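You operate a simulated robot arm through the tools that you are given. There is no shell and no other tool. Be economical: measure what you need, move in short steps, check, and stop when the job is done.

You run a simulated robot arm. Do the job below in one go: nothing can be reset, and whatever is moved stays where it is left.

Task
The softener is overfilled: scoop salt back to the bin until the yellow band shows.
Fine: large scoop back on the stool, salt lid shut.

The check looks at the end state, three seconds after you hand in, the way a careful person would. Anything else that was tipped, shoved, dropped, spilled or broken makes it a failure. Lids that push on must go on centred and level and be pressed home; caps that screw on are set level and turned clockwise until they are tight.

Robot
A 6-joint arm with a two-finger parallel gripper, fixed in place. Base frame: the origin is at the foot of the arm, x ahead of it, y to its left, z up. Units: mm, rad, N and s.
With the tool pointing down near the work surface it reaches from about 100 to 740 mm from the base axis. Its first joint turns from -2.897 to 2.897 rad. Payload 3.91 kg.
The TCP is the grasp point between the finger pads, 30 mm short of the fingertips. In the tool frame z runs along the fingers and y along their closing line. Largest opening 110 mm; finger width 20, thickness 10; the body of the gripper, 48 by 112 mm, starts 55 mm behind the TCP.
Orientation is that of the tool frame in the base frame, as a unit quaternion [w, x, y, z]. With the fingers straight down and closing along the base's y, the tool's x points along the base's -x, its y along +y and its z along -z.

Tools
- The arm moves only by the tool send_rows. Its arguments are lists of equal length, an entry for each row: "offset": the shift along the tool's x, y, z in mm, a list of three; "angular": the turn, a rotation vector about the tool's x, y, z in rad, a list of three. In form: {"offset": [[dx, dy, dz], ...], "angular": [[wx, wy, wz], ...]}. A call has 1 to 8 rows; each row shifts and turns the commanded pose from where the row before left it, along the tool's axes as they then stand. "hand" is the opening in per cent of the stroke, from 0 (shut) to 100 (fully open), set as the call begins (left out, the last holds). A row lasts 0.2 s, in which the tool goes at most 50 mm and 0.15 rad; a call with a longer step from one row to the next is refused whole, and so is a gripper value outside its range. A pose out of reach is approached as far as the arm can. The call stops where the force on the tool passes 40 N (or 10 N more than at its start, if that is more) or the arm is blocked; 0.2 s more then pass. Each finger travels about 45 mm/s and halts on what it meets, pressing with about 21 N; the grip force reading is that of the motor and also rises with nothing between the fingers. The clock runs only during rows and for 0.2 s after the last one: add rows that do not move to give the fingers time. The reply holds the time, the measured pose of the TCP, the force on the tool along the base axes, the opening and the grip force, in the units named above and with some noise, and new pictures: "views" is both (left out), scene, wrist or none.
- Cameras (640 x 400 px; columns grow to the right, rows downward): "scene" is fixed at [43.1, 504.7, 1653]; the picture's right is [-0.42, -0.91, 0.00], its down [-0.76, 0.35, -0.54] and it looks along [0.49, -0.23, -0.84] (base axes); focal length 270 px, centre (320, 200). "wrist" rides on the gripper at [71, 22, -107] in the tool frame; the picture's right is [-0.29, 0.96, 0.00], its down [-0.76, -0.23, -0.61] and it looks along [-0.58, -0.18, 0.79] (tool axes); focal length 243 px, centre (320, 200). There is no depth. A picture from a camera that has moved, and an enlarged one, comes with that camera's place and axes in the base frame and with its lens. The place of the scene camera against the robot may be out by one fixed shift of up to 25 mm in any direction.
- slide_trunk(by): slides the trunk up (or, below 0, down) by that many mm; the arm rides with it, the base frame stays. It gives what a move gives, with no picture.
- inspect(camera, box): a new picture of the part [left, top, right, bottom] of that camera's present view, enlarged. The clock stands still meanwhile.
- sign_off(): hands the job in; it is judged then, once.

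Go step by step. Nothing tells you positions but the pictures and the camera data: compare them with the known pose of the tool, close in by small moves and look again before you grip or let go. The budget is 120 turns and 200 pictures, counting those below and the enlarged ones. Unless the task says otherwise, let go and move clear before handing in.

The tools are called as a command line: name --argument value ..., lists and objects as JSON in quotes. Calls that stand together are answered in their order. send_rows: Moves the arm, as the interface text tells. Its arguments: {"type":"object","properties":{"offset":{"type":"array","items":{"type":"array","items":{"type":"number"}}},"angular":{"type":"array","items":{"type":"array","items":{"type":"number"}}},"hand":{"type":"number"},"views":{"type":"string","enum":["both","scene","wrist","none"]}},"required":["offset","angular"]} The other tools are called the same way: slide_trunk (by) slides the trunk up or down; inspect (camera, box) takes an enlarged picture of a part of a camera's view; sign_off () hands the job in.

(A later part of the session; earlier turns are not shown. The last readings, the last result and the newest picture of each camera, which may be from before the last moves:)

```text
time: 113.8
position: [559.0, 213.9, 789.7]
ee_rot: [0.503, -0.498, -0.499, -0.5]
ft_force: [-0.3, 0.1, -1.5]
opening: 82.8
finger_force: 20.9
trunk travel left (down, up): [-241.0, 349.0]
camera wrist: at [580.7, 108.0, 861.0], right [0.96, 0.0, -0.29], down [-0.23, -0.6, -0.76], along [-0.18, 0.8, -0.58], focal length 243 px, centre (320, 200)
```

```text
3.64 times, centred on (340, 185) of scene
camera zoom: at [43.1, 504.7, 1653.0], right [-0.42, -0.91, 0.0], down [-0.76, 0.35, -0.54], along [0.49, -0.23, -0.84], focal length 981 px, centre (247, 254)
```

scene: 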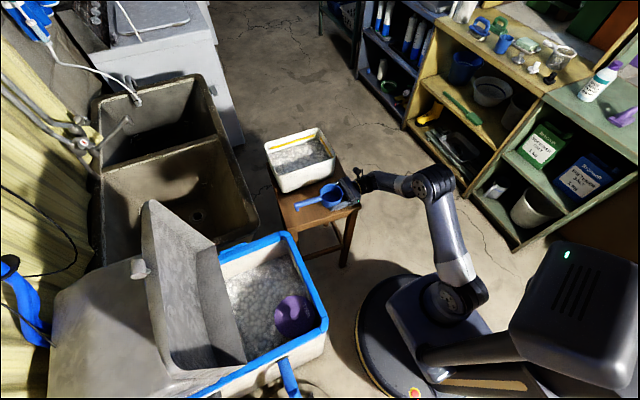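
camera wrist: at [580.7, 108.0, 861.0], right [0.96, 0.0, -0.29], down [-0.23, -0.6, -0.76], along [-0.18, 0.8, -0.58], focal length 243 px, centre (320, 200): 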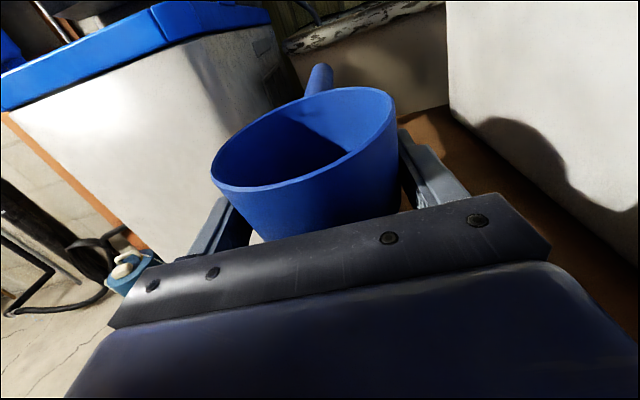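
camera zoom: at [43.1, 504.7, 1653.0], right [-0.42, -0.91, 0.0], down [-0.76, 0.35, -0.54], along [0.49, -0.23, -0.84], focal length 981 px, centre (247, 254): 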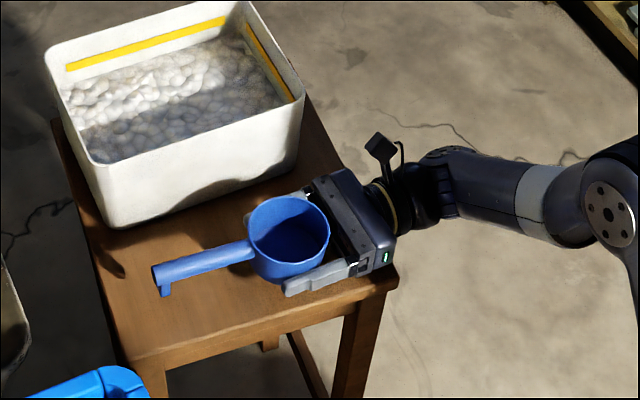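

send_rows --offset '[[-6, 0, 0], [-6, 0, 0], [-5, 0, 0], [-3, 0, 0]]' --angular '[[0, 0, 0], [0, 0, 0], [0, 0, 0], [0, 0, 0]]' --views "none"

inspect --camera "scene" --box '[290, 160, 390, 220]'

```text
time: 114.4
position: [559.4, 213.4, 786.6]
ee_rot: [-0.501, 0.493, 0.5, 0.505]
ft_force: [-6.6, -1.4, 19.1]
opening: 82.8
finger_force: 21.2
trunk travel left (down, up): [-241.0, 349.0]
stopped in row 3: the force on the tool passed its limit (the readings are from after the stop); the commanded pose is now the measured one
```

```text
6.40 times, centred on (340, 190) of scene
camera zoom: at [43.1, 504.7, 1653.0], right [-0.42, -0.91, 0.0], down [-0.76, 0.35, -0.54], along [0.49, -0.23, -0.84], focal length 1726 px, centre (192, 264)
```

zoom: 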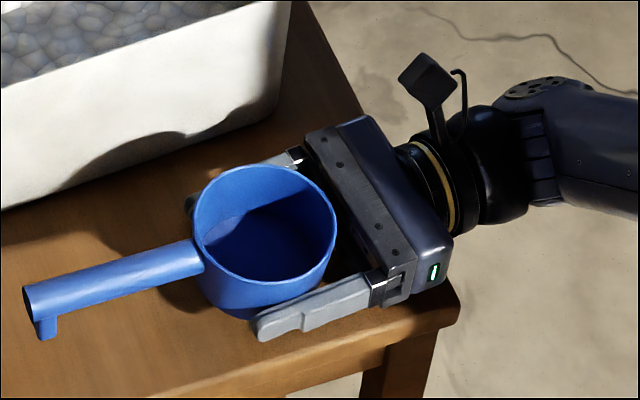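

The wrist housing touches the stool edge before the cup lands. I'll lift slightly, tilt nose-down about 11°, then lower until the cup touches.

send_rows --offset '[[5, 0, 0], [0, 0, 0], [0, 0, 0], [-7, 0, 0], [-6, 0, 0], [-5, 0, 0], [-5, 0, 0]]' --angular '[[0, 0, 0], [0, -0.1, 0], [0, -0.1, 0], [0, 0, 0], [0, 0, 0], [0, 0, 0], [0, 0, 0]]' --views "none"

inspect --camera "scene" --box '[290, 160, 390, 220]'

```text
time: 116.0
position: [558.8, 211.9, 774.6]
ee_rot: [-0.449, 0.538, 0.548, 0.457]
ft_force: [-7.5, -0.3, 16.3]
opening: 82.9
finger_force: 21.2
trunk travel left (down, up): [-241.0, 349.0]
stopped in row 7: the force on the tool passed its limit (the readings are from after the stop); the commanded pose is now the measured one
```

```text
6.40 times, centred on (340, 190) of scene
camera zoom: at [43.1, 504.7, 1653.0], right [-0.42, -0.91, 0.0], down [-0.76, 0.35, -0.54], along [0.49, -0.23, -0.84], focal length 1726 px, centre (192, 264)
```

zoom: 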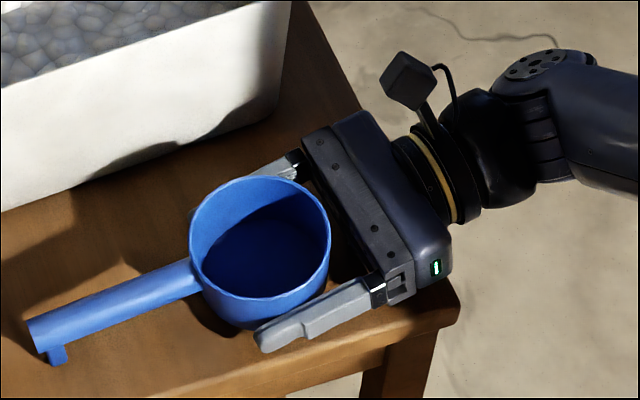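

send_rows --offset '[[0, 0, 0], [0, 0, 0], [0, 0, 0], [0, 0, 0]]' --angular '[[0, 0, 0], [0, 0, 0], [0, 0, 0], [0, 0, 0]]' --hand 98 --views "none"

inspect --camera "scene" --box '[290, 160, 390, 220]'

```text
time: 117.0
position: [561.1, 212.0, 772.9]
ee_rot: [-0.449, 0.537, 0.549, 0.457]
ft_force: [-3.4, 3.4, 31.1]
opening: 107.7
finger_force: 0.1
trunk travel left (down, up): [-241.0, 349.0]
```

```text
6.40 times, centred on (340, 190) of scene
camera zoom: at [43.1, 504.7, 1653.0], right [-0.42, -0.91, 0.0], down [-0.76, 0.35, -0.54], along [0.49, -0.23, -0.84], focal length 1726 px, centre (192, 264)
```

zoom: 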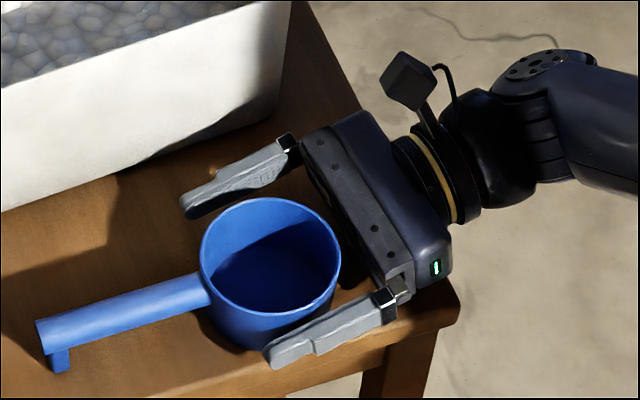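

The scoop is upright on the stool. I'll back away, rise, and reorient for a handle grasp, with the handle pointing +y and the cup towards −y.

send_rows --offset '[[5, 0, 0], [8, 0, -30], [8, 0, -35], [8, 0, -35]]' --angular '[[0, 0, 0], [0, 0, 0], [0, 0, 0], [0, 0, 0]]' --views "none"

slide_trunk --by 200

send_rows --offset '[[0, 0, 0], [0, 0, 0], [0, 0, 0], [0, 0, 0], [0, 0, 0], [0, 0, 0], [0, 0, 0]]' --angular '[[0, -0.133, 0], [0, -0.133, 0], [0, -0.133, 0], [0, -0.133, 0], [0, -0.133, 0], [0, -0.133, 0], [0, -0.133, 0]]' --hand 60 --views "both"

```text
time: 118.0
position: [562.6, 119.0, 819.0]
ee_rot: [-0.45, 0.538, 0.548, 0.454]
ft_force: [0.6, 0.6, -0.3]
opening: 107.9
finger_force: 0.1
trunk travel left (down, up): [-241.0, 349.0]
```

```text
time: 120.2
position: [562.3, 119.8, 1019.4]
ee_rot: [-0.449, 0.539, 0.547, 0.456]
ft_force: [0.1, 0.0, 0.4]
opening: 108.0
finger_force: 0.1
trunk travel left (down, up): [-441.0, 149.0]
```

```text
time: 121.8
position: [562.7, 118.1, 1018.9]
ee_rot: [-0.155, 0.686, 0.691, 0.165]
ft_force: [-0.1, 0.3, -0.2]
opening: 66.3
finger_force: 0.1
trunk travel left (down, up): [-441.0, 149.0]
camera wrist: at [581.3, 136.5, 1147.0], right [0.96, -0.26, -0.11], down [-0.23, -0.95, 0.21], along [-0.16, -0.17, -0.97], focal length 243 px, centre (320, 200)
```

scene: 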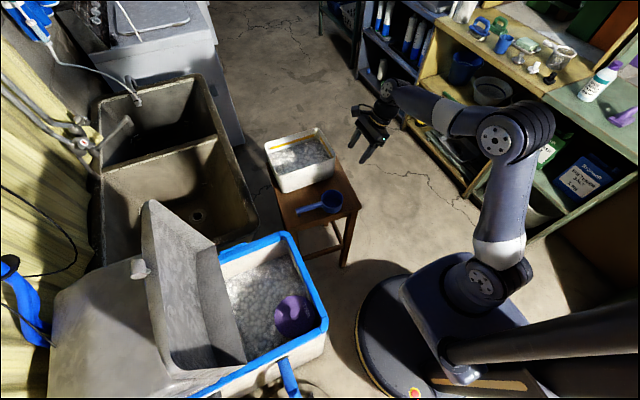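
wrist: 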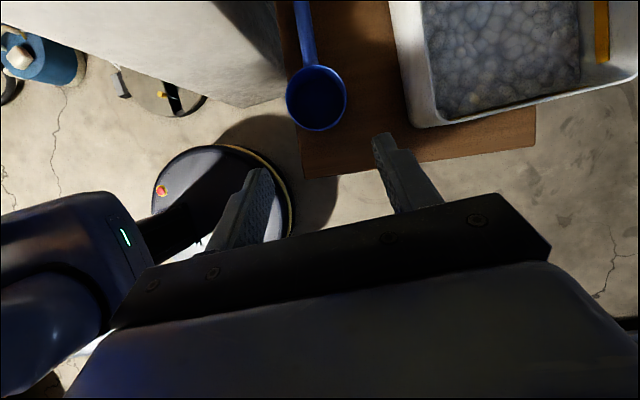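

I can grip with the camera on the handle-end side instead, which avoids the wrist limit. I'll pitch the fingers to lean towards the cup and move over the handle, whose grip point is about (565,299).

send_rows --offset '[[0, 0, 0], [0, 0, 0], [0, 0, 0], [0, 0, 0], [0, 0, 0], [0, 0, 0], [0, 0, 0]]' --angular '[[0, -0.145, 0], [0, -0.145, 0], [0, -0.145, 0], [0, -0.145, 0], [0, -0.145, 0], [0, -0.145, 0], [0.044, 0, 0.095]]' --views "none"

send_rows --offset '[[44.4, 0, 10], [44.4, 0, 10], [44.4, 0, 10], [44.4, 0, 10], [44.4, 0, 10]]' --angular '[[0, 0, 0], [0, 0, 0], [0, 0, 0], [0, 0, 0], [0, 0, 0]]' --views "both"

inspect --camera "scene" --box '[280, 130, 400, 220]'

```text
time: 123.4
position: [563.0, 118.0, 1018.8]
ee_rot: [0.142, 0.727, 0.655, -0.149]
ft_force: [-0.7, -0.4, -0.1]
opening: 65.8
finger_force: 0.0
trunk travel left (down, up): [-441.0, 149.0]
```

```text
time: 124.6
position: [580.6, 301.6, 885.8]
ee_rot: [0.142, 0.727, 0.656, -0.148]
ft_force: [0.3, 0.7, -0.6]
opening: 66.3
finger_force: 0.0
trunk travel left (down, up): [-441.0, 149.0]
camera wrist: at [611.7, 408.0, 955.9], right [0.92, -0.36, 0.13], down [-0.29, -0.43, 0.86], along [-0.25, -0.83, -0.5], focal length 243 px, centre (320, 200)
```

scene: 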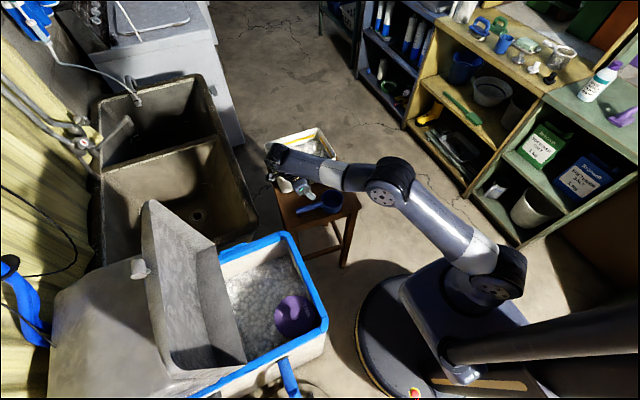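
wrist: 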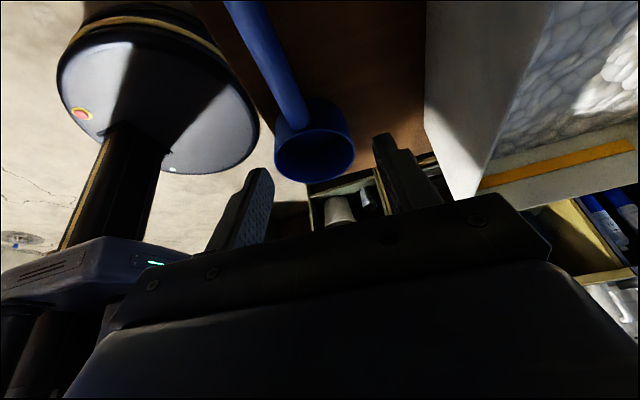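

```text
4.44 times, centred on (340, 175) of scene
camera zoom: at [43.1, 504.7, 1653.0], right [-0.42, -0.91, 0.0], down [-0.76, 0.35, -0.54], along [0.49, -0.23, -0.84], focal length 1199 px, centre (231, 311)
```

zoom: 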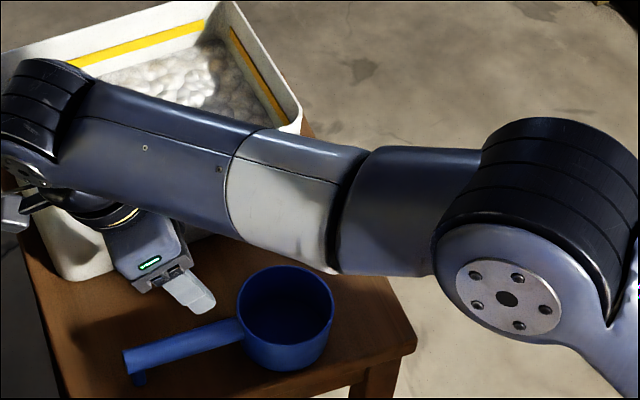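

send_rows --offset '[[8, -7, 20], [8, -7, 20]]' --angular '[[0, 0, 0], [0, 0, 0]]' --views "wrist"

inspect --camera "scene" --box '[280, 150, 400, 230]'

```text
time: 125.2
position: [568.9, 300.1, 840.3]
ee_rot: [0.142, 0.726, 0.656, -0.147]
ft_force: [-0.8, 0.0, 0.0]
opening: 66.0
finger_force: 0.0
trunk travel left (down, up): [-441.0, 149.0]
camera wrist: at [599.2, 407.9, 910.6], right [0.92, -0.36, 0.13], down [-0.29, -0.43, 0.86], along [-0.25, -0.83, -0.5], focal length 243 px, centre (320, 200)
```

wrist: 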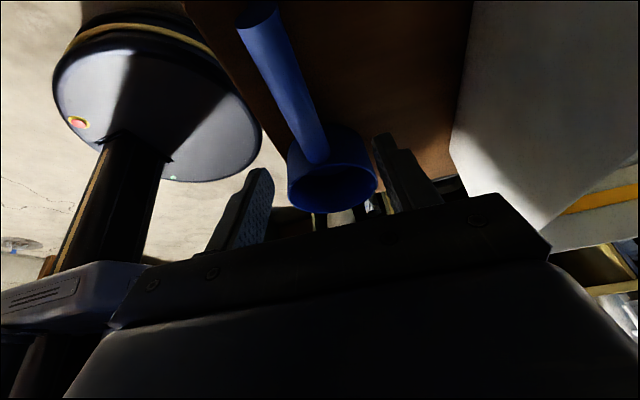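

```text
5.00 times, centred on (340, 190) of scene
camera zoom: at [43.1, 504.7, 1653.0], right [-0.42, -0.91, 0.0], down [-0.76, 0.35, -0.54], along [0.49, -0.23, -0.84], focal length 1348 px, centre (220, 250)
```

zoom: 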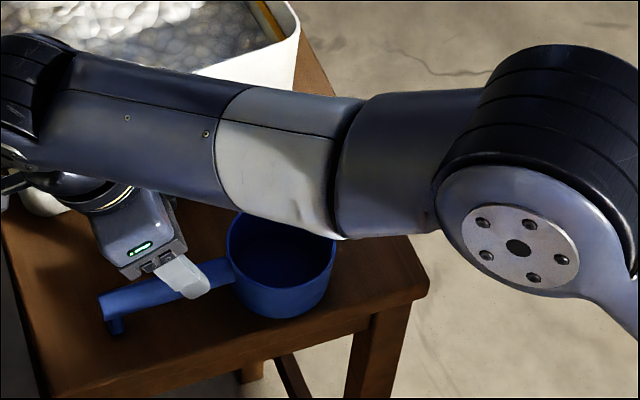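

send_rows --offset '[[15, 0, 15], [15, 0, 15]]' --angular '[[0, 0, 0], [0, 0, 0]]' --views "wrist"

inspect --camera "scene" --box '[280, 150, 400, 230]'

```text
time: 125.8
position: [571.0, 317.7, 802.8]
ee_rot: [0.141, 0.727, 0.655, -0.147]
ft_force: [-0.2, -0.2, 0.0]
opening: 65.8
finger_force: 0.0
trunk travel left (down, up): [-441.0, 149.0]
camera wrist: at [601.1, 424.4, 872.7], right [0.92, -0.36, 0.13], down [-0.29, -0.43, 0.86], along [-0.25, -0.83, -0.5], focal length 243 px, centre (320, 200)
```

wrist: 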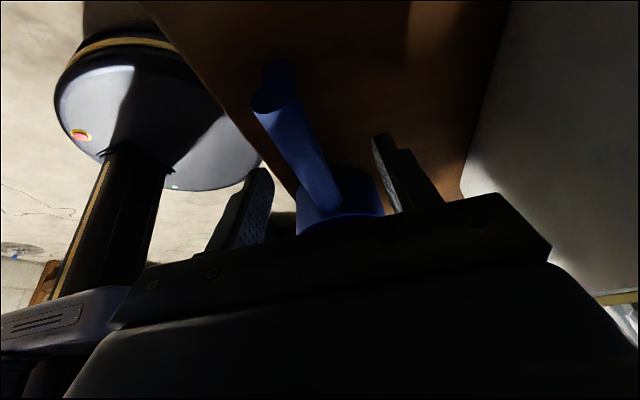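

```text
5.00 times, centred on (340, 190) of scene
camera zoom: at [43.1, 504.7, 1653.0], right [-0.42, -0.91, 0.0], down [-0.76, 0.35, -0.54], along [0.49, -0.23, -0.84], focal length 1348 px, centre (220, 250)
```

zoom: 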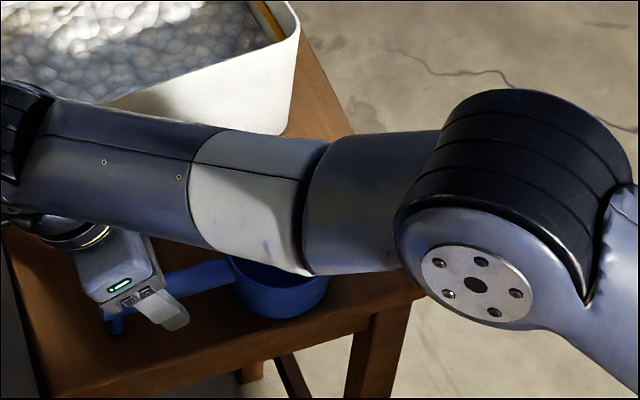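

send_rows --offset '[[0, 0, 0], [0, 0, 0], [0, 0, 0], [0, 0, 0], [0, 0, 0]]' --angular '[[0, 0, 0], [0, 0, 0], [0, 0, 0], [0, 0, 0], [0, 0, 0]]' --hand 0 --views "none"

slide_trunk --by 60

send_rows --offset '[[-17, 0, -36], [-17, 0, -36]]' --angular '[[0, 0, 0], [0, 0, 0]]' --views "both"

```text
time: 127.0
position: [569.8, 318.0, 802.9]
ee_rot: [0.142, 0.727, 0.656, -0.147]
ft_force: [-1.2, 0.2, 0.4]
opening: 21.2
finger_force: 20.7
trunk travel left (down, up): [-441.0, 149.0]
```

```text
time: 128.0
position: [570.6, 316.5, 861.9]
ee_rot: [0.142, 0.726, 0.656, -0.148]
ft_force: [0.0, 0.6, -1.1]
opening: 21.0
finger_force: 20.3
trunk travel left (down, up): [-501.0, 89.0]
```

```text
time: 128.6
position: [571.3, 316.1, 944.4]
ee_rot: [0.141, 0.727, 0.656, -0.148]
ft_force: [0.4, -0.2, -0.3]
opening: 21.1
finger_force: 21.1
trunk travel left (down, up): [-501.0, 89.0]
camera wrist: at [601.7, 423.0, 1015.5], right [0.92, -0.36, 0.13], down [-0.28, -0.43, 0.86], along [-0.25, -0.83, -0.5], focal length 243 px, centre (320, 200)
```

scene: 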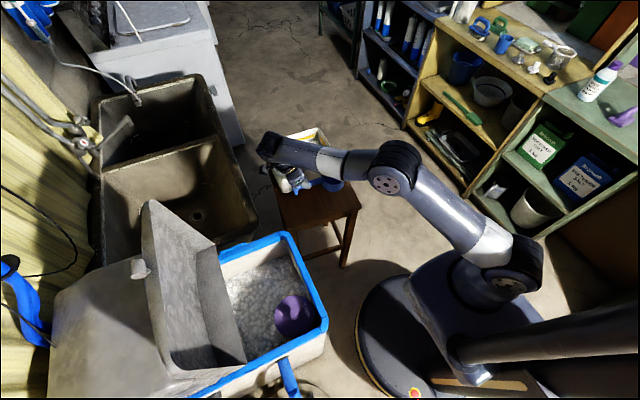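
wrist: 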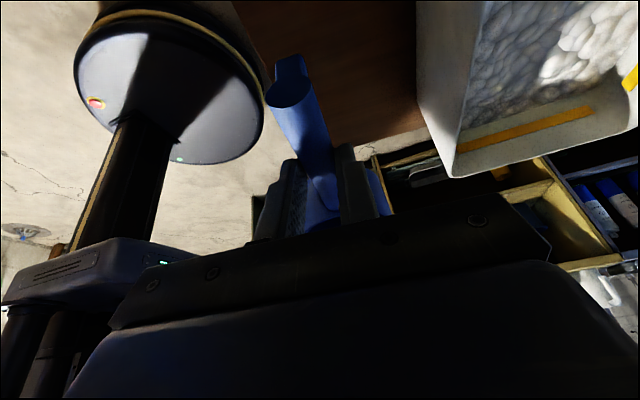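

The handle is held. The scoop needs a long turn to avoid the wrist limit, so I'll raise it and rotate until the cup points outward before travelling.

send_rows --offset '[[-19, 0, -41], [-19, 0, -41], [0, 0, 0], [0, 0, 0], [0, 0, 0], [0, 0, 0], [0, 0, 0], [0, 0, 0]]' --angular '[[0, 0, 0], [0, 0, 0], [-0.062, 0, -0.132], [-0.062, 0, -0.132], [-0.062, 0, -0.132], [-0.062, 0, -0.132], [-0.062, 0, -0.132], [-0.062, 0, -0.132]]' --views "none"

send_rows --offset '[[0, 0, 0], [0, 0, 0], [0, 0, 0], [0, 0, 0], [0, 0, 0], [0, 0, 0], [0, 0, 0], [0, 0, 0]]' --angular '[[-0.062, 0, -0.132], [-0.062, 0, -0.132], [-0.062, 0, -0.132], [-0.062, 0, -0.132], [-0.062, 0, -0.132], [-0.062, 0, -0.132], [-0.062, 0, -0.132], [-0.062, 0, -0.132]]' --views "both"

```text
time: 130.4
position: [566.9, 313.1, 1032.1]
ee_rot: [0.204, 0.38, 0.9, -0.069]
ft_force: [-0.7, -0.1, -0.5]
opening: 20.9
finger_force: 21.4
trunk travel left (down, up): [-501.0, 89.0]
```

```text
time: 132.2
position: [567.4, 314.0, 1031.6]
ee_rot: [0.225, -0.178, 0.957, 0.051]
ft_force: [0.3, -1.5, -1.1]
opening: 21.1
finger_force: 20.7
trunk travel left (down, up): [-501.0, 89.0]
camera wrist: at [455.9, 293.7, 1097.2], right [-0.11, 0.98, 0.15], down [0.47, -0.08, 0.88], along [0.88, 0.16, -0.45], focal length 243 px, centre (320, 200)
```

scene: 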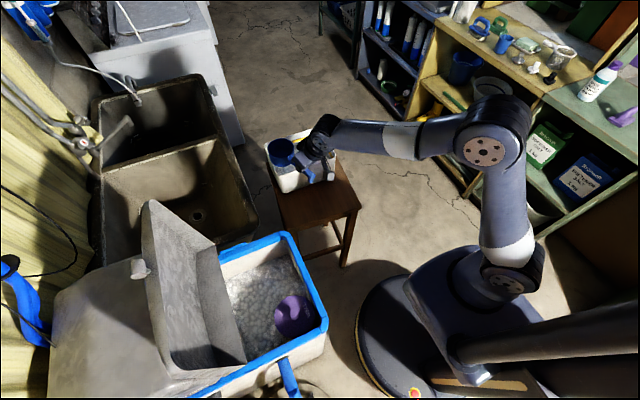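
wrist: 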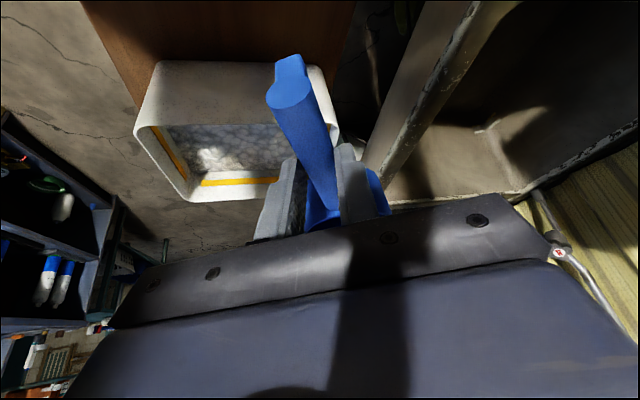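

send_rows --offset '[[17.7, 39, -8.9], [17.7, 39, -8.9], [17.7, 39, -8.9], [17.7, 39, -8.9], [17.7, 39, -8.9], [17.7, 39, -8.9], [17.7, 39, -8.9]]' --angular '[[0, 0, 0], [0, 0, 0], [0, 0, 0], [0, 0, 0], [0, 0, 0], [0, 0, 0], [0, 0, 0]]' --views "none"

send_rows --offset '[[0, 0, 0], [0, 0, 0], [0, 0, 0], [0, 0, 0], [0, 0, 0], [0, 0, 0], [0, 0, 0], [0, 0, 0]]' --angular '[[-0.065, 0, -0.129], [-0.065, 0, -0.129], [-0.065, 0, -0.129], [-0.065, 0, -0.129], [-0.065, 0, -0.129], [-0.065, 0, -0.129], [-0.065, 0, -0.129], [-0.065, 0, -0.129]]' --views "none"

send_rows --offset '[[0, 0, 0], [0, 0, 0], [0, 0, 0], [0, 0, 0], [0, 0, 0], [0, 0, 0], [0, 0, 0]]' --angular '[[-0.065, 0, -0.129], [-0.065, 0, -0.129], [-0.065, 0, -0.129], [-0.065, 0, -0.129], [-0.065, 0, -0.129], [-0.065, 0, -0.129], [-0.065, 0, -0.129]]' --views "both"

```text
time: 133.8
position: [342.4, 518.7, 1038.5]
ee_rot: [0.223, -0.177, 0.957, 0.052]
ft_force: [-0.5, 0.3, -1.0]
opening: 21.1
finger_force: 21.0
trunk travel left (down, up): [-501.0, 89.0]
```

```text
time: 135.6
position: [339.5, 518.3, 1037.5]
ee_rot: [0.169, -0.671, 0.702, 0.17]
ft_force: [-0.5, -0.2, -1.0]
opening: 0.2
finger_force: 21.4
trunk travel left (down, up): [-501.0, 89.0]
```

```text
time: 137.2
position: [340.1, 517.2, 1037.8]
ee_rot: [-0.075, 0.927, -0.287, -0.228]
ft_force: [0.6, 0.6, -0.1]
opening: 0.0
finger_force: 20.9
trunk travel left (down, up): [-501.0, 89.0]
camera wrist: at [419.9, 436.9, 1099.3], right [-0.76, -0.64, 0.13], down [-0.19, 0.41, 0.89], along [-0.63, 0.65, -0.43], focal length 243 px, centre (320, 200)
```

scene: 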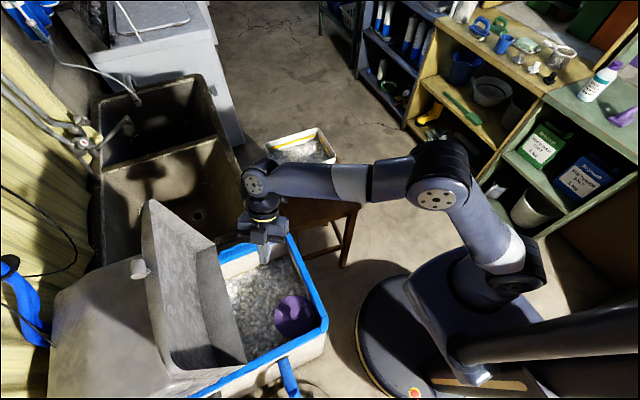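
wrist: 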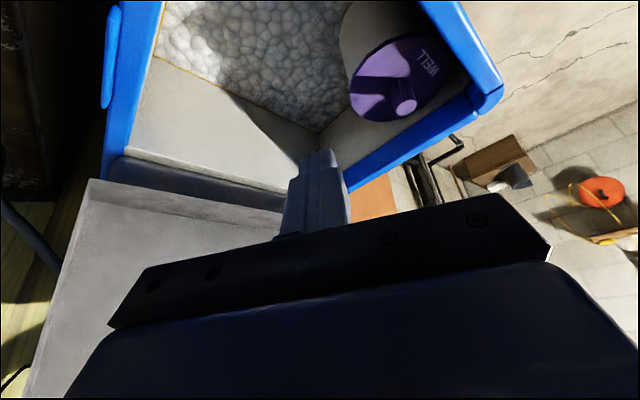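

The grip was lost again during the turn. I need to find the scoop.

inspect --camera "scene" --box '[130, 190, 340, 380]'

inspect --camera "wrist" --box '[80, 0, 520, 240]'

inspect --camera "scene" --box '[240, 110, 420, 290]'

```text
2.11 times, centred on (235, 285) of scene
camera zoom: at [43.1, 504.7, 1653.0], right [-0.42, -0.91, 0.0], down [-0.76, 0.35, -0.54], along [0.49, -0.23, -0.84], focal length 568 px, centre (499, 21)
```

zoom: 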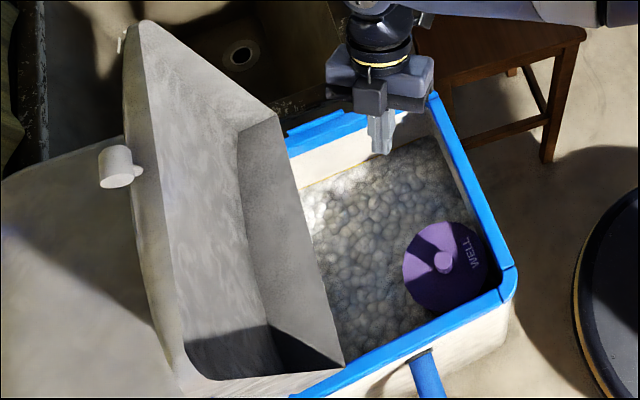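

```text
1.45 times, centred on (300, 120) of wrist
camera zoom: at [419.9, 436.9, 1099.3], right [-0.76, -0.64, 0.13], down [-0.19, 0.41, 0.89], along [-0.63, 0.65, -0.43], focal length 353 px, centre (349, 316)
```

zoom: 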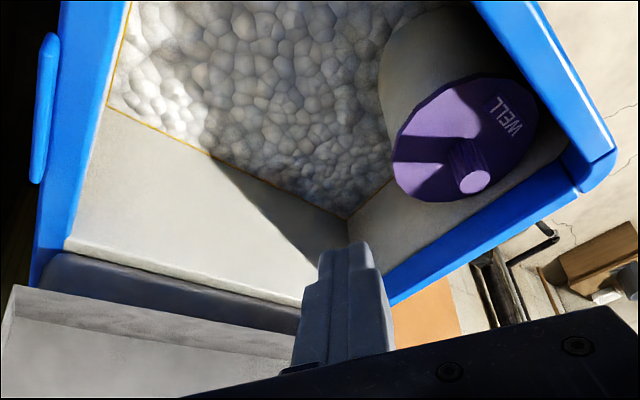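

```text
2.22 times, centred on (330, 200) of scene
camera zoom: at [43.1, 504.7, 1653.0], right [-0.42, -0.91, 0.0], down [-0.76, 0.35, -0.54], along [0.49, -0.23, -0.84], focal length 599 px, centre (298, 200)
```

zoom: 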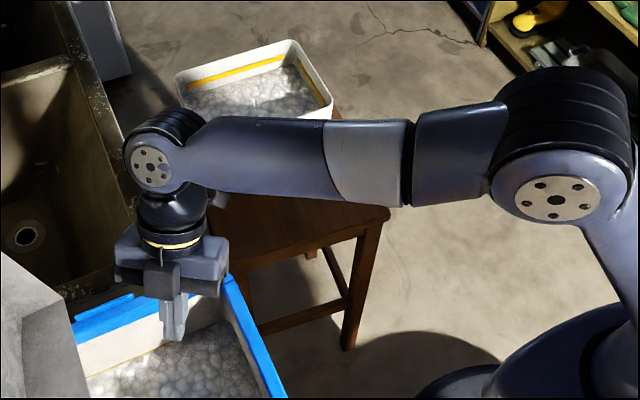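

The lid's deep edge (near y≈634, z≈990) must have knocked it, and the scoop is back under the salt. I'll reorient as before, probe with wide-open fingers near (345,600), and close.

send_rows --offset '[[0, 0, 0], [0, 0, 0], [0, 0, 0], [0, 0, 0], [0, 0, 0], [0, 0, 0], [0, 0, 0], [0, 0, 0]]' --angular '[[0.066, 0, 0.131], [0.066, 0, 0.131], [0.066, 0, 0.131], [0.066, 0, 0.131], [0.066, 0, 0.131], [0.066, 0, 0.131], [0.066, 0, 0.131], [0.066, 0, 0.131]]' --hand 100 --views "none"

send_rows --offset '[[0, 0, 0], [0, 0, 0]]' --angular '[[0, 0.1, 0], [0, 0.1, 0]]' --views "wrist"

inspect --camera "wrist" --box '[160, 0, 500, 200]'

```text
time: 139.0
position: [339.8, 519.9, 1038.0]
ee_rot: [0.181, -0.61, 0.756, 0.155]
ft_force: [0.4, -0.5, -0.5]
opening: 110.0
finger_force: 0.0
trunk travel left (down, up): [-501.0, 89.0]
```

```text
time: 139.6
position: [340.3, 516.2, 1037.5]
ee_rot: [0.103, -0.623, 0.77, 0.093]
ft_force: [0.0, -1.0, -0.7]
opening: 110.2
finger_force: 0.0
trunk travel left (down, up): [-501.0, 89.0]
camera wrist: at [298.2, 427.4, 1121.8], right [-0.88, 0.47, 0.09], down [0.35, 0.5, 0.79], along [0.33, 0.73, -0.61], focal length 243 px, centre (320, 200)
```

wrist: 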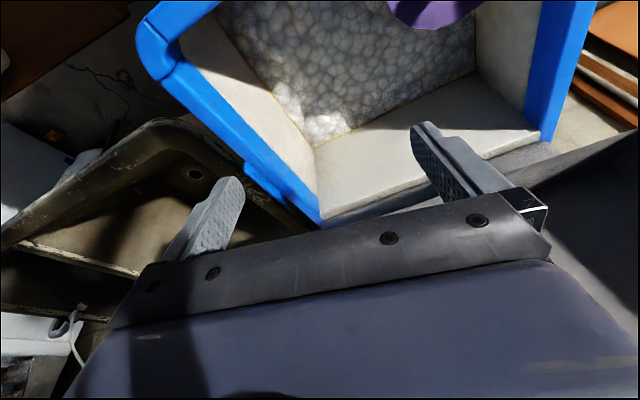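

```text
1.88 times, centred on (330, 100) of wrist
camera zoom: at [298.2, 427.4, 1121.8], right [-0.88, 0.47, 0.09], down [0.35, 0.5, 0.79], along [0.33, 0.73, -0.61], focal length 457 px, centre (301, 388)
```

zoom: 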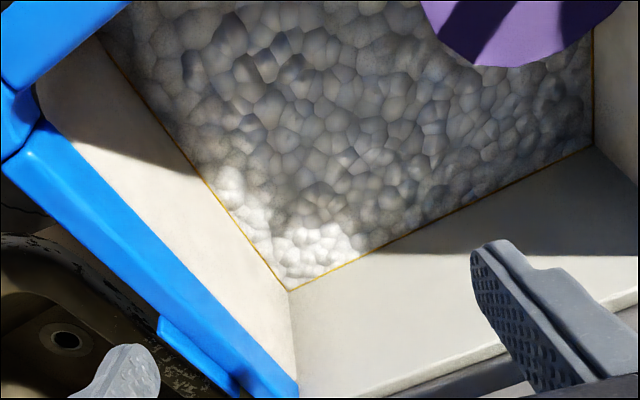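

send_rows --offset '[[0, 3, 42], [0, 3, 42], [0, 3, 42], [0, 3, 42], [0, 3, 42], [0, 2, 42], [0, 0, 20], [0, 0, 20]]' --angular '[[0, 0, 0], [0, 0, 0], [0, 0, 0], [0, 0, 0], [0, 0, 0], [0, 0, 0], [0, 0, 0], [0, 0, 0]]' --views "none"

send_rows --offset '[[0, 0, 0], [0, 0, 0], [0, 0, 0], [0, 0, 0], [0, 0, 0], [0, 0, 0], [0, 0, 0], [0, 0, 0]]' --angular '[[0, 0, 0], [0, 0, 0], [0, 0, 0], [0, 0, 0], [0, 0, 0], [0, 0, 0], [0, 0, 0], [0, 0, 0]]' --hand 0 --views "none"

```text
time: 141.4
position: [334.8, 598.7, 756.3]
ee_rot: [0.104, -0.624, 0.769, 0.092]
ft_force: [0.4, -0.3, 0.1]
opening: 110.2
finger_force: 0.1
trunk travel left (down, up): [-501.0, 89.0]
```

```text
time: 143.2
position: [335.9, 597.5, 758.2]
ee_rot: [0.104, -0.623, 0.769, 0.093]
ft_force: [0.4, 0.3, -0.4]
opening: 0.0
finger_force: 21.0
trunk travel left (down, up): [-501.0, 89.0]
```

send_rows --offset '[[0, 0, 0], [0, 0, 0], [0, 0, 0], [0, 0, 0], [0, 0, 0], [0, 0, 0], [-22, -5, -6], [-22, -5, -6]]' --angular '[[0, 0, 0], [0, 0, 0], [0, 0, 0], [0, 0, 0], [0, 0, 0], [0, 0, 0], [0, 0, 0], [0, 0, 0]]' --hand 100 --views "none"

send_rows --offset '[[0, 0, 0], [0, 0, 0], [0, 0, 0], [0, 0, 0], [0, 0, 0], [0, 0, 0], [0, 0, 0], [0, 0, 0]]' --angular '[[0, 0, 0], [0, 0, 0], [0, 0, 0], [0, 0, 0], [0, 0, 0], [0, 0, 0], [0, 0, 0], [0, 0, 0]]' --hand 0 --views "wrist"

```text
time: 145.0
position: [351.7, 635.3, 780.7]
ee_rot: [0.104, -0.623, 0.77, 0.092]
ft_force: [0.4, 1.1, -0.7]
opening: 109.8
finger_force: 0.1
trunk travel left (down, up): [-501.0, 89.0]
```

```text
time: 146.8
position: [352.8, 634.2, 780.2]
ee_rot: [0.104, -0.623, 0.77, 0.092]
ft_force: [0.8, 0.0, 0.2]
opening: 0.1
finger_force: 21.0
trunk travel left (down, up): [-501.0, 89.0]
camera wrist: at [311.0, 544.5, 864.4], right [-0.88, 0.47, 0.09], down [0.35, 0.5, 0.79], along [0.33, 0.73, -0.6], focal length 243 px, centre (320, 200)
```

wrist: 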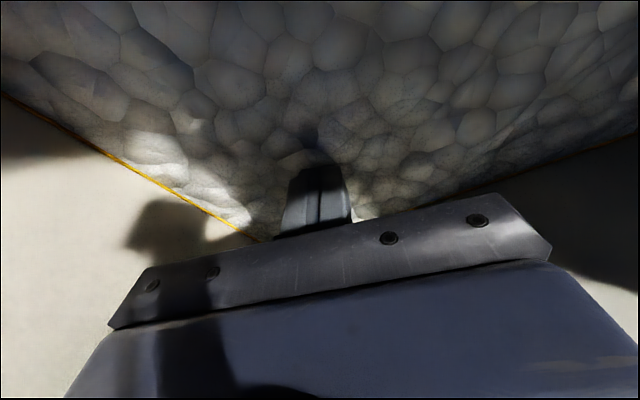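

send_rows --offset '[[0, 0, 0], [0, 0, 0], [0, 0, 0], [0, 0, 0], [0, 0, 0], [0, 0, 0], [4, 0, 16], [4, 0, 16]]' --angular '[[0, 0, 0], [0, 0, 0], [0, 0, 0], [0, 0, 0], [0, 0, 0], [0, 0, 0], [0, 0, 0], [0, 0, 0]]' --hand 100 --views "none"

send_rows --offset '[[0, 0, 0], [0, 0, 0], [0, 0, 0], [0, 0, 0], [0, 0, 0], [0, 0, 0], [0, 0, 0], [0, 0, 0]]' --angular '[[0, 0, 0], [0, 0, 0], [0, 0, 0], [0, 0, 0], [0, 0, 0], [0, 0, 0], [0, 0, 0], [0, 0, 0]]' --hand 0 --views "none"

```text
time: 148.6
position: [352.5, 639.9, 765.8]
ee_rot: [0.111, -0.621, 0.769, 0.098]
ft_force: [-3.4, -6.9, 17.4]
opening: 109.3
finger_force: 0.1
trunk travel left (down, up): [-501.0, 89.0]
stopped in row 8: the force on the tool passed its limit (the readings are from after the stop); the commanded pose is now the measured one
```

```text
time: 149.9
position: [350.4, 642.3, 766.2]
ee_rot: [0.11, -0.623, 0.768, 0.098]
ft_force: [-10.0, 0.3, 11.6]
opening: 0.0
finger_force: 6.0
trunk travel left (down, up): [-501.0, 89.0]
stopped in row 6: the force on the tool passed its limit (the readings are from after the stop); the commanded pose is now the measured one
```

send_rows --offset '[[3, 0, -20], [8, 0, -30], [10, 0, -40]]' --angular '[[0, 0, 0], [0, 0, 0], [0, 0, 0]]'

inspect --camera "scene" --box '[180, 200, 320, 300]'

```text
time: 150.7
position: [344.1, 596.9, 841.6]
ee_rot: [0.108, -0.622, 0.769, 0.097]
ft_force: [0.6, 1.3, 0.3]
opening: 0.0
finger_force: 20.8
trunk travel left (down, up): [-501.0, 89.0]
camera wrist: at [303.7, 505.9, 924.8], right [-0.88, 0.47, 0.1], down [0.35, 0.49, 0.8], along [0.33, 0.73, -0.6], focal length 243 px, centre (320, 200)
```

scene: 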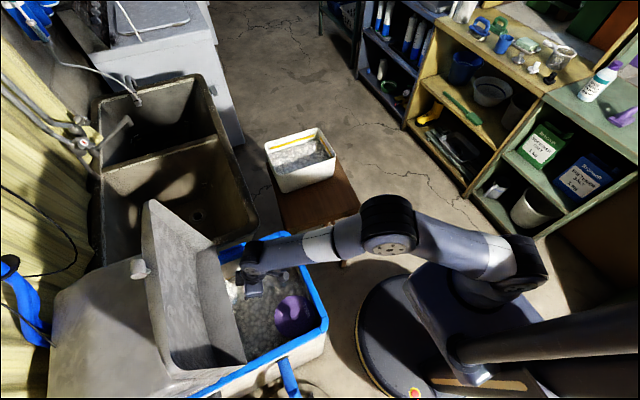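
wrist: 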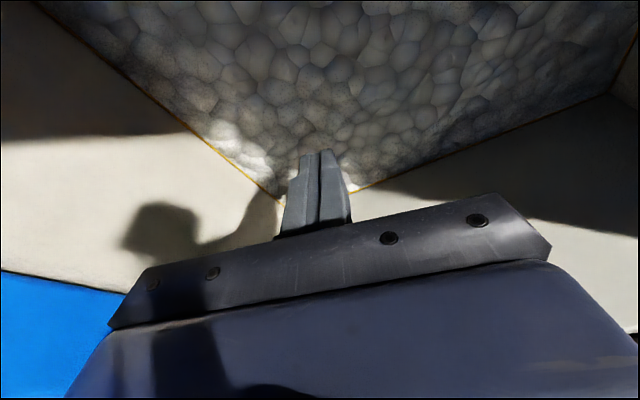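

```text
4.00 times, centred on (250, 250) of scene
camera zoom: at [43.1, 504.7, 1653.0], right [-0.42, -0.91, 0.0], down [-0.76, 0.35, -0.54], along [0.49, -0.23, -0.84], focal length 1079 px, centre (600, 0)
```

zoom: 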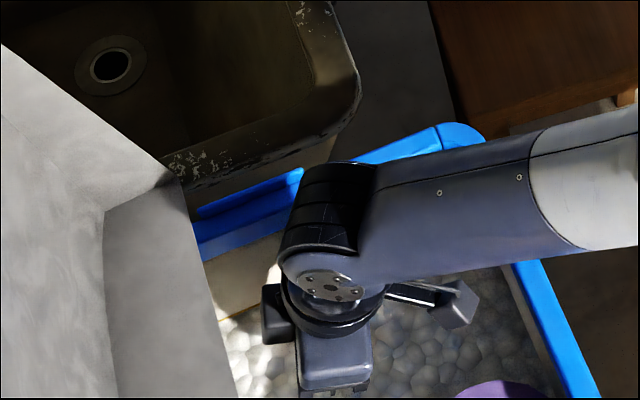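

No scoop at those spots. It may also have dropped outside the tank, into the gap on the +x side that the scene camera can't see. I'll raise the arm and look straight down there.

send_rows --offset '[[-11, 0, -38.5], [-11, 0, -38.5], [-11, 0, -38.5], [-11, 0, -38.5], [-11, 0, -38.5]]' --angular '[[0, 0, 0], [0, 0, 0], [0, 0, 0], [0, 0, 0], [0, 0, 0]]' --views "none"

send_rows --offset '[[29.5, -33.7, 0], [29.5, -33.7, 0], [29.5, -33.7, 6.6], [29.5, -33.7, 6.6]]' --angular '[[0, 0.125, 0], [0, 0.125, 0], [0, 0.125, 0], [0, 0.125, 0]]' --views "wrist"

inspect --camera "wrist" --box '[100, 0, 500, 230]'

```text
time: 151.9
position: [349.1, 592.1, 1042.9]
ee_rot: [0.107, -0.622, 0.769, 0.097]
ft_force: [-0.5, -0.7, -1.0]
opening: 0.0
finger_force: 21.1
trunk travel left (down, up): [-501.0, 89.0]
```

```text
time: 152.9
position: [457.2, 447.0, 1016.5]
ee_rot: [-0.086, -0.627, 0.772, -0.06]
ft_force: [0.9, 0.0, 0.3]
opening: 0.0
finger_force: 20.9
trunk travel left (down, up): [-501.0, 89.0]
camera wrist: at [427.1, 406.7, 1136.8], right [-0.88, 0.48, -0.05], down [0.41, 0.8, 0.43], along [0.24, 0.36, -0.9], focal length 243 px, centre (320, 200)
```

wrist: 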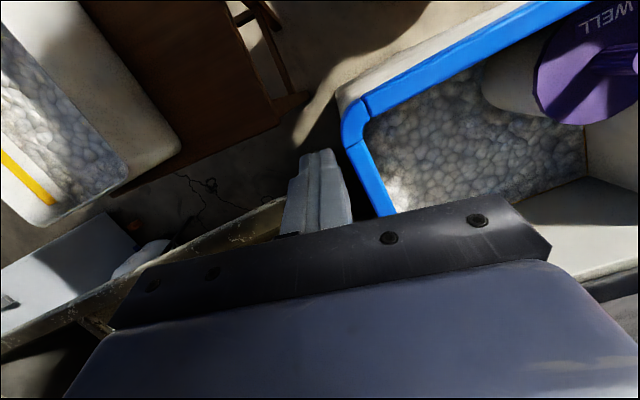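

```text
1.60 times, centred on (300, 115) of wrist
camera zoom: at [427.1, 406.7, 1136.8], right [-0.88, 0.48, -0.05], down [0.41, 0.8, 0.43], along [0.24, 0.36, -0.9], focal length 388 px, centre (352, 336)
```

zoom: 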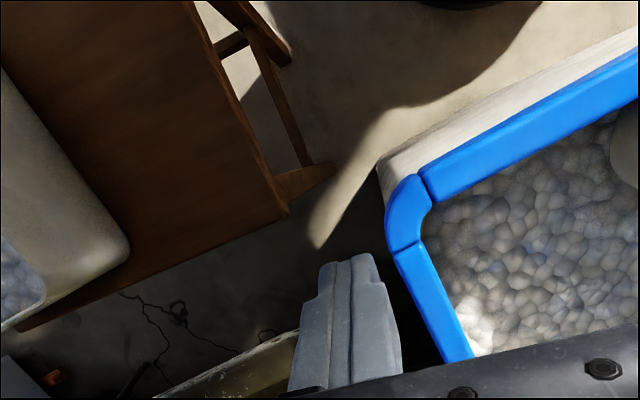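

send_rows --offset '[[-18.4, 44, -4.1], [-18.4, 44, -4.1], [-18.4, 44, -4.1], [0, 0, 0], [0, 0, 0], [0, 0, 0]]' --angular '[[0, 0, 0], [0, 0, 0], [0, 0, 0], [0, 0, 0], [0, 0, 0], [0, 0, 0]]' --hand 100 --views "none"

send_rows --offset '[[-9.5, 0, 42.2], [-9.5, 0, 42.2], [-9.5, 0, 42.2], [-9.5, 0, 42.2], [-9.5, 0, 42.2], [-5, 0, 22], [-5, 0, 22]]' --angular '[[0, 0, 0], [0, 0, 0], [0, 0, 0], [0, 0, 0], [0, 0, 0], [0, 0, 0], [0, 0, 0]]' --views "none"

send_rows --offset '[[0, 0, 0], [0, 0, 0], [0, 0, 0], [0, 0, 0], [0, 0, 0], [0, 0, 0], [0, 0, 0], [0, 0, 0]]' --angular '[[0, 0, 0], [0, 0, 0], [0, 0, 0], [0, 0, 0], [0, 0, 0], [0, 0, 0], [0, 0, 0], [0, 0, 0]]' --hand 0 --views "none"

```text
time: 154.3
position: [336.2, 531.7, 1015.7]
ee_rot: [-0.086, -0.628, 0.772, -0.06]
ft_force: [-0.4, 0.2, -0.4]
opening: 109.9
finger_force: 0.1
trunk travel left (down, up): [-501.0, 89.0]
```

```text
time: 155.9
position: [334.4, 538.4, 758.2]
ee_rot: [-0.085, -0.627, 0.772, -0.059]
ft_force: [-0.1, -0.1, 0.1]
opening: 110.2
finger_force: 0.0
trunk travel left (down, up): [-501.0, 89.0]
```

```text
time: 157.7
position: [334.0, 538.1, 759.6]
ee_rot: [-0.085, -0.627, 0.772, -0.059]
ft_force: [0.3, -0.9, 0.3]
opening: 0.1
finger_force: 21.7
trunk travel left (down, up): [-501.0, 89.0]
```

send_rows --offset '[[-2, 0, 12], [-2, 0, 12], [-2, 0, 12]]' --angular '[[0, 0, 0], [0, 0, 0], [0, 0, 0]]' --hand 100 --views "none"

send_rows --offset '[[0, 0, 0], [0, 0, 0], [0, 0, 0], [0, 0, 0]]' --angular '[[0, 0, 0], [0, 0, 0], [0, 0, 0], [0, 0, 0]]' --hand 100 --views "none"

send_rows --offset '[[-20, 0, 0], [-20, 0, 0], [-20, 0, 0], [-10, 0, 0]]' --angular '[[0, 0, 0], [0, 0, 0], [0, 0, 0], [0, 0, 0]]' --views "none"

send_rows --offset '[[0, 0, 0], [0, 0, 0], [0, 0, 0], [0, 0, 0], [0, 0, 0], [0, 0, 0], [0, 0, 0], [0, 0, 0]]' --angular '[[0, 0, 0], [0, 0, 0], [0, 0, 0], [0, 0, 0], [0, 0, 0], [0, 0, 0], [0, 0, 0], [0, 0, 0]]' --hand 0 --views "wrist"

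```text
time: 158.5
position: [332.2, 536.5, 722.3]
ee_rot: [-0.084, -0.629, 0.771, -0.059]
ft_force: [-0.7, 0.4, -0.4]
opening: 67.1
finger_force: 0.0
trunk travel left (down, up): [-501.0, 89.0]
```

```text
time: 159.5
position: [333.4, 536.2, 720.9]
ee_rot: [-0.085, -0.627, 0.772, -0.059]
ft_force: [-2.7, 1.7, 10.3]
opening: 108.2
finger_force: 0.1
trunk travel left (down, up): [-501.0, 89.0]
```

```text
time: 159.9
position: [339.1, 555.0, 720.8]
ee_rot: [-0.085, -0.625, 0.774, -0.062]
ft_force: [-0.4, -1.8, 16.5]
opening: 109.5
finger_force: 0.1
trunk travel left (down, up): [-501.0, 89.0]
stopped in row 2: the force on the tool passed its limit (the readings are from after the stop); the commanded pose is now the measured one
```

```text
time: 161.7
position: [337.9, 555.4, 720.4]
ee_rot: [-0.086, -0.625, 0.773, -0.062]
ft_force: [9.3, -0.5, 29.9]
opening: 0.1
finger_force: 20.6
trunk travel left (down, up): [-501.0, 89.0]
camera wrist: at [308.2, 514.5, 841.4], right [-0.88, 0.48, -0.05], down [0.41, 0.8, 0.43], along [0.25, 0.36, -0.9], focal length 243 px, centre (320, 200)
```

wrist: 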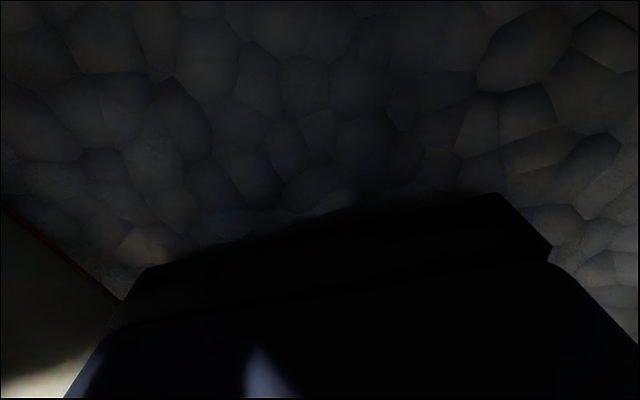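

The fingers met a solid bed at z≈690, so the scoop rests between 690 and 748. The strips at y≈540–555 and y≈600 are empty, which leaves the back side at y≈650. Probing there.

send_rows --offset '[[8, 0, -35.5], [8, 0, -35.5], [8, 0, -35.5], [8, 0, -35.5], [8, 0, -35.5], [0, 0, 0]]' --angular '[[0, 0, 0], [0, 0, 0], [0, 0, 0], [0, 0, 0], [0, 0, 0], [0, 0, 0]]' --hand 100 --views "none"

send_rows --offset '[[0, 0, 0], [0, 0, 0], [0, 0, 0], [0, 0, 0], [0, 0, 0], [-27, 5, 13.3], [-27, 5, 13.3]]' --angular '[[0, -0.136, 0], [0, -0.136, 0], [0, -0.136, 0], [0, -0.136, 0], [0, -0.136, 0], [0, 0, 0], [0, 0, 0]]' --views "wrist"

send_rows --offset '[[12, 10, 37.8], [12, 10, 37.8], [12, 10, 37.8], [12, 10, 37.8]]' --angular '[[0, 0, 0], [0, 0, 0], [0, 0, 0], [0, 0, 0]]' --views "none"

send_rows --offset '[[0, 0, 0], [0, 0, 0], [0, 0, 0], [0, 0, 0], [0, 0, 0], [0, 0, 0], [0, 0, 0], [0, 0, 0]]' --angular '[[0, 0, 0], [0, 0, 0], [0, 0, 0], [0, 0, 0], [0, 0, 0], [0, 0, 0], [0, 0, 0], [0, 0, 0]]' --hand 0 --views "none"

```text
time: 163.1
position: [339.1, 552.2, 901.0]
ee_rot: [-0.086, -0.626, 0.773, -0.063]
ft_force: [-0.1, 0.4, 0.4]
opening: 110.0
finger_force: 0.1
trunk travel left (down, up): [-501.0, 89.0]
```

```text
time: 164.7
position: [342.7, 614.8, 901.5]
ee_rot: [0.176, -0.61, 0.758, 0.15]
ft_force: [0.4, -0.4, -0.1]
opening: 109.9
finger_force: 0.1
trunk travel left (down, up): [-501.0, 89.0]
camera wrist: at [297.1, 511.0, 966.1], right [-0.88, 0.45, 0.14], down [0.32, 0.35, 0.88], along [0.35, 0.82, -0.45], focal length 243 px, centre (320, 200)
```

wrist: 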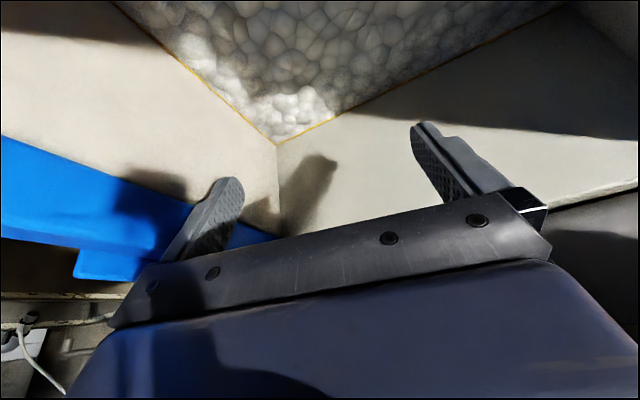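

```text
time: 165.5
position: [322.6, 641.9, 802.2]
ee_rot: [0.18, -0.611, 0.756, 0.151]
ft_force: [3.1, 1.3, -1.1]
opening: 109.9
finger_force: 0.1
trunk travel left (down, up): [-501.0, 89.0]
stopped in row 3: the force on the tool passed its limit (the readings are from after the stop); the commanded pose is now the measured one
```

```text
time: 167.3
position: [321.3, 640.1, 802.1]
ee_rot: [0.18, -0.61, 0.757, 0.15]
ft_force: [5.6, 1.4, 0.9]
opening: 0.0
finger_force: 21.1
trunk travel left (down, up): [-501.0, 89.0]
```

send_rows --offset '[[-13.3, -15, -27], [-13.3, -12, -27], [0, 0, 0], [0, 0, 0], [0, 0, 0], [0, 0, 0]]' --angular '[[0, 0, 0], [0, 0, 0], [0, 0.09, 0], [0, 0.09, 0], [0, 0, 0], [0, 0, 0]]' --hand 78 --views "none"

send_rows --offset '[[4, 0, 32], [4, 0, 32], [4, 0, 32], [3, 0, 25]]' --angular '[[0, 0, 0], [0, 0, 0], [0, 0, 0], [0, 0, 0]]' --views "none"

send_rows --offset '[[0, 0, 0], [0, 0, 0], [0, 0, 0], [0, 0, 0], [0, 0, 0], [0, 0, 0]]' --angular '[[0, 0, 0], [0, 0, 0], [0, 0, 0], [0, 0, 0], [0, 0, 0], [0, 0, 0]]' --hand 0 --views "both"

```text
time: 168.7
position: [350.6, 632.8, 861.3]
ee_rot: [0.111, -0.621, 0.77, 0.095]
ft_force: [0.1, 0.8, 0.1]
opening: 85.7
finger_force: 0.1
trunk travel left (down, up): [-501.0, 89.0]
```

```text
time: 169.7
position: [351.8, 656.9, 768.0]
ee_rot: [0.12, -0.62, 0.769, 0.101]
ft_force: [-8.3, -8.1, 17.9]
opening: 89.2
finger_force: 3.4
trunk travel left (down, up): [-501.0, 89.0]
stopped in row 4: the force on the tool passed its limit (the readings are from after the stop); the commanded pose is now the measured one
```

```text
time: 170.2
position: [345.8, 660.8, 770.4]
ee_rot: [0.122, -0.621, 0.767, 0.104]
ft_force: [-5.7, 0.0, 17.6]
opening: 44.1
finger_force: 0.0
trunk travel left (down, up): [-501.0, 89.0]
stopped in row 2: the force on the tool passed its limit (the readings are from after the stop); the commanded pose is now the measured one
camera wrist: at [304.1, 566.3, 850.4], right [-0.88, 0.47, 0.1], down [0.34, 0.47, 0.81], along [0.33, 0.75, -0.57], focal length 243 px, centre (320, 200)
```

scene: 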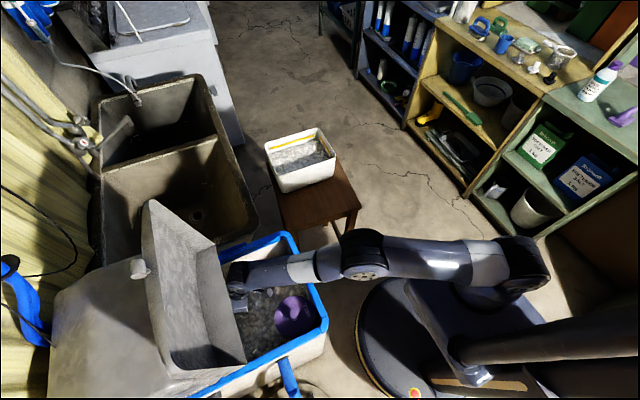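
wrist: 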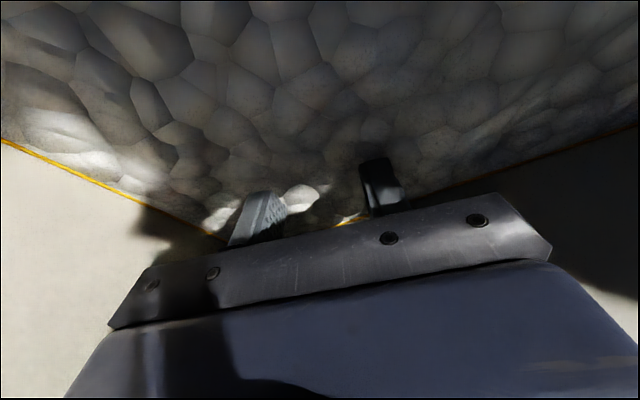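

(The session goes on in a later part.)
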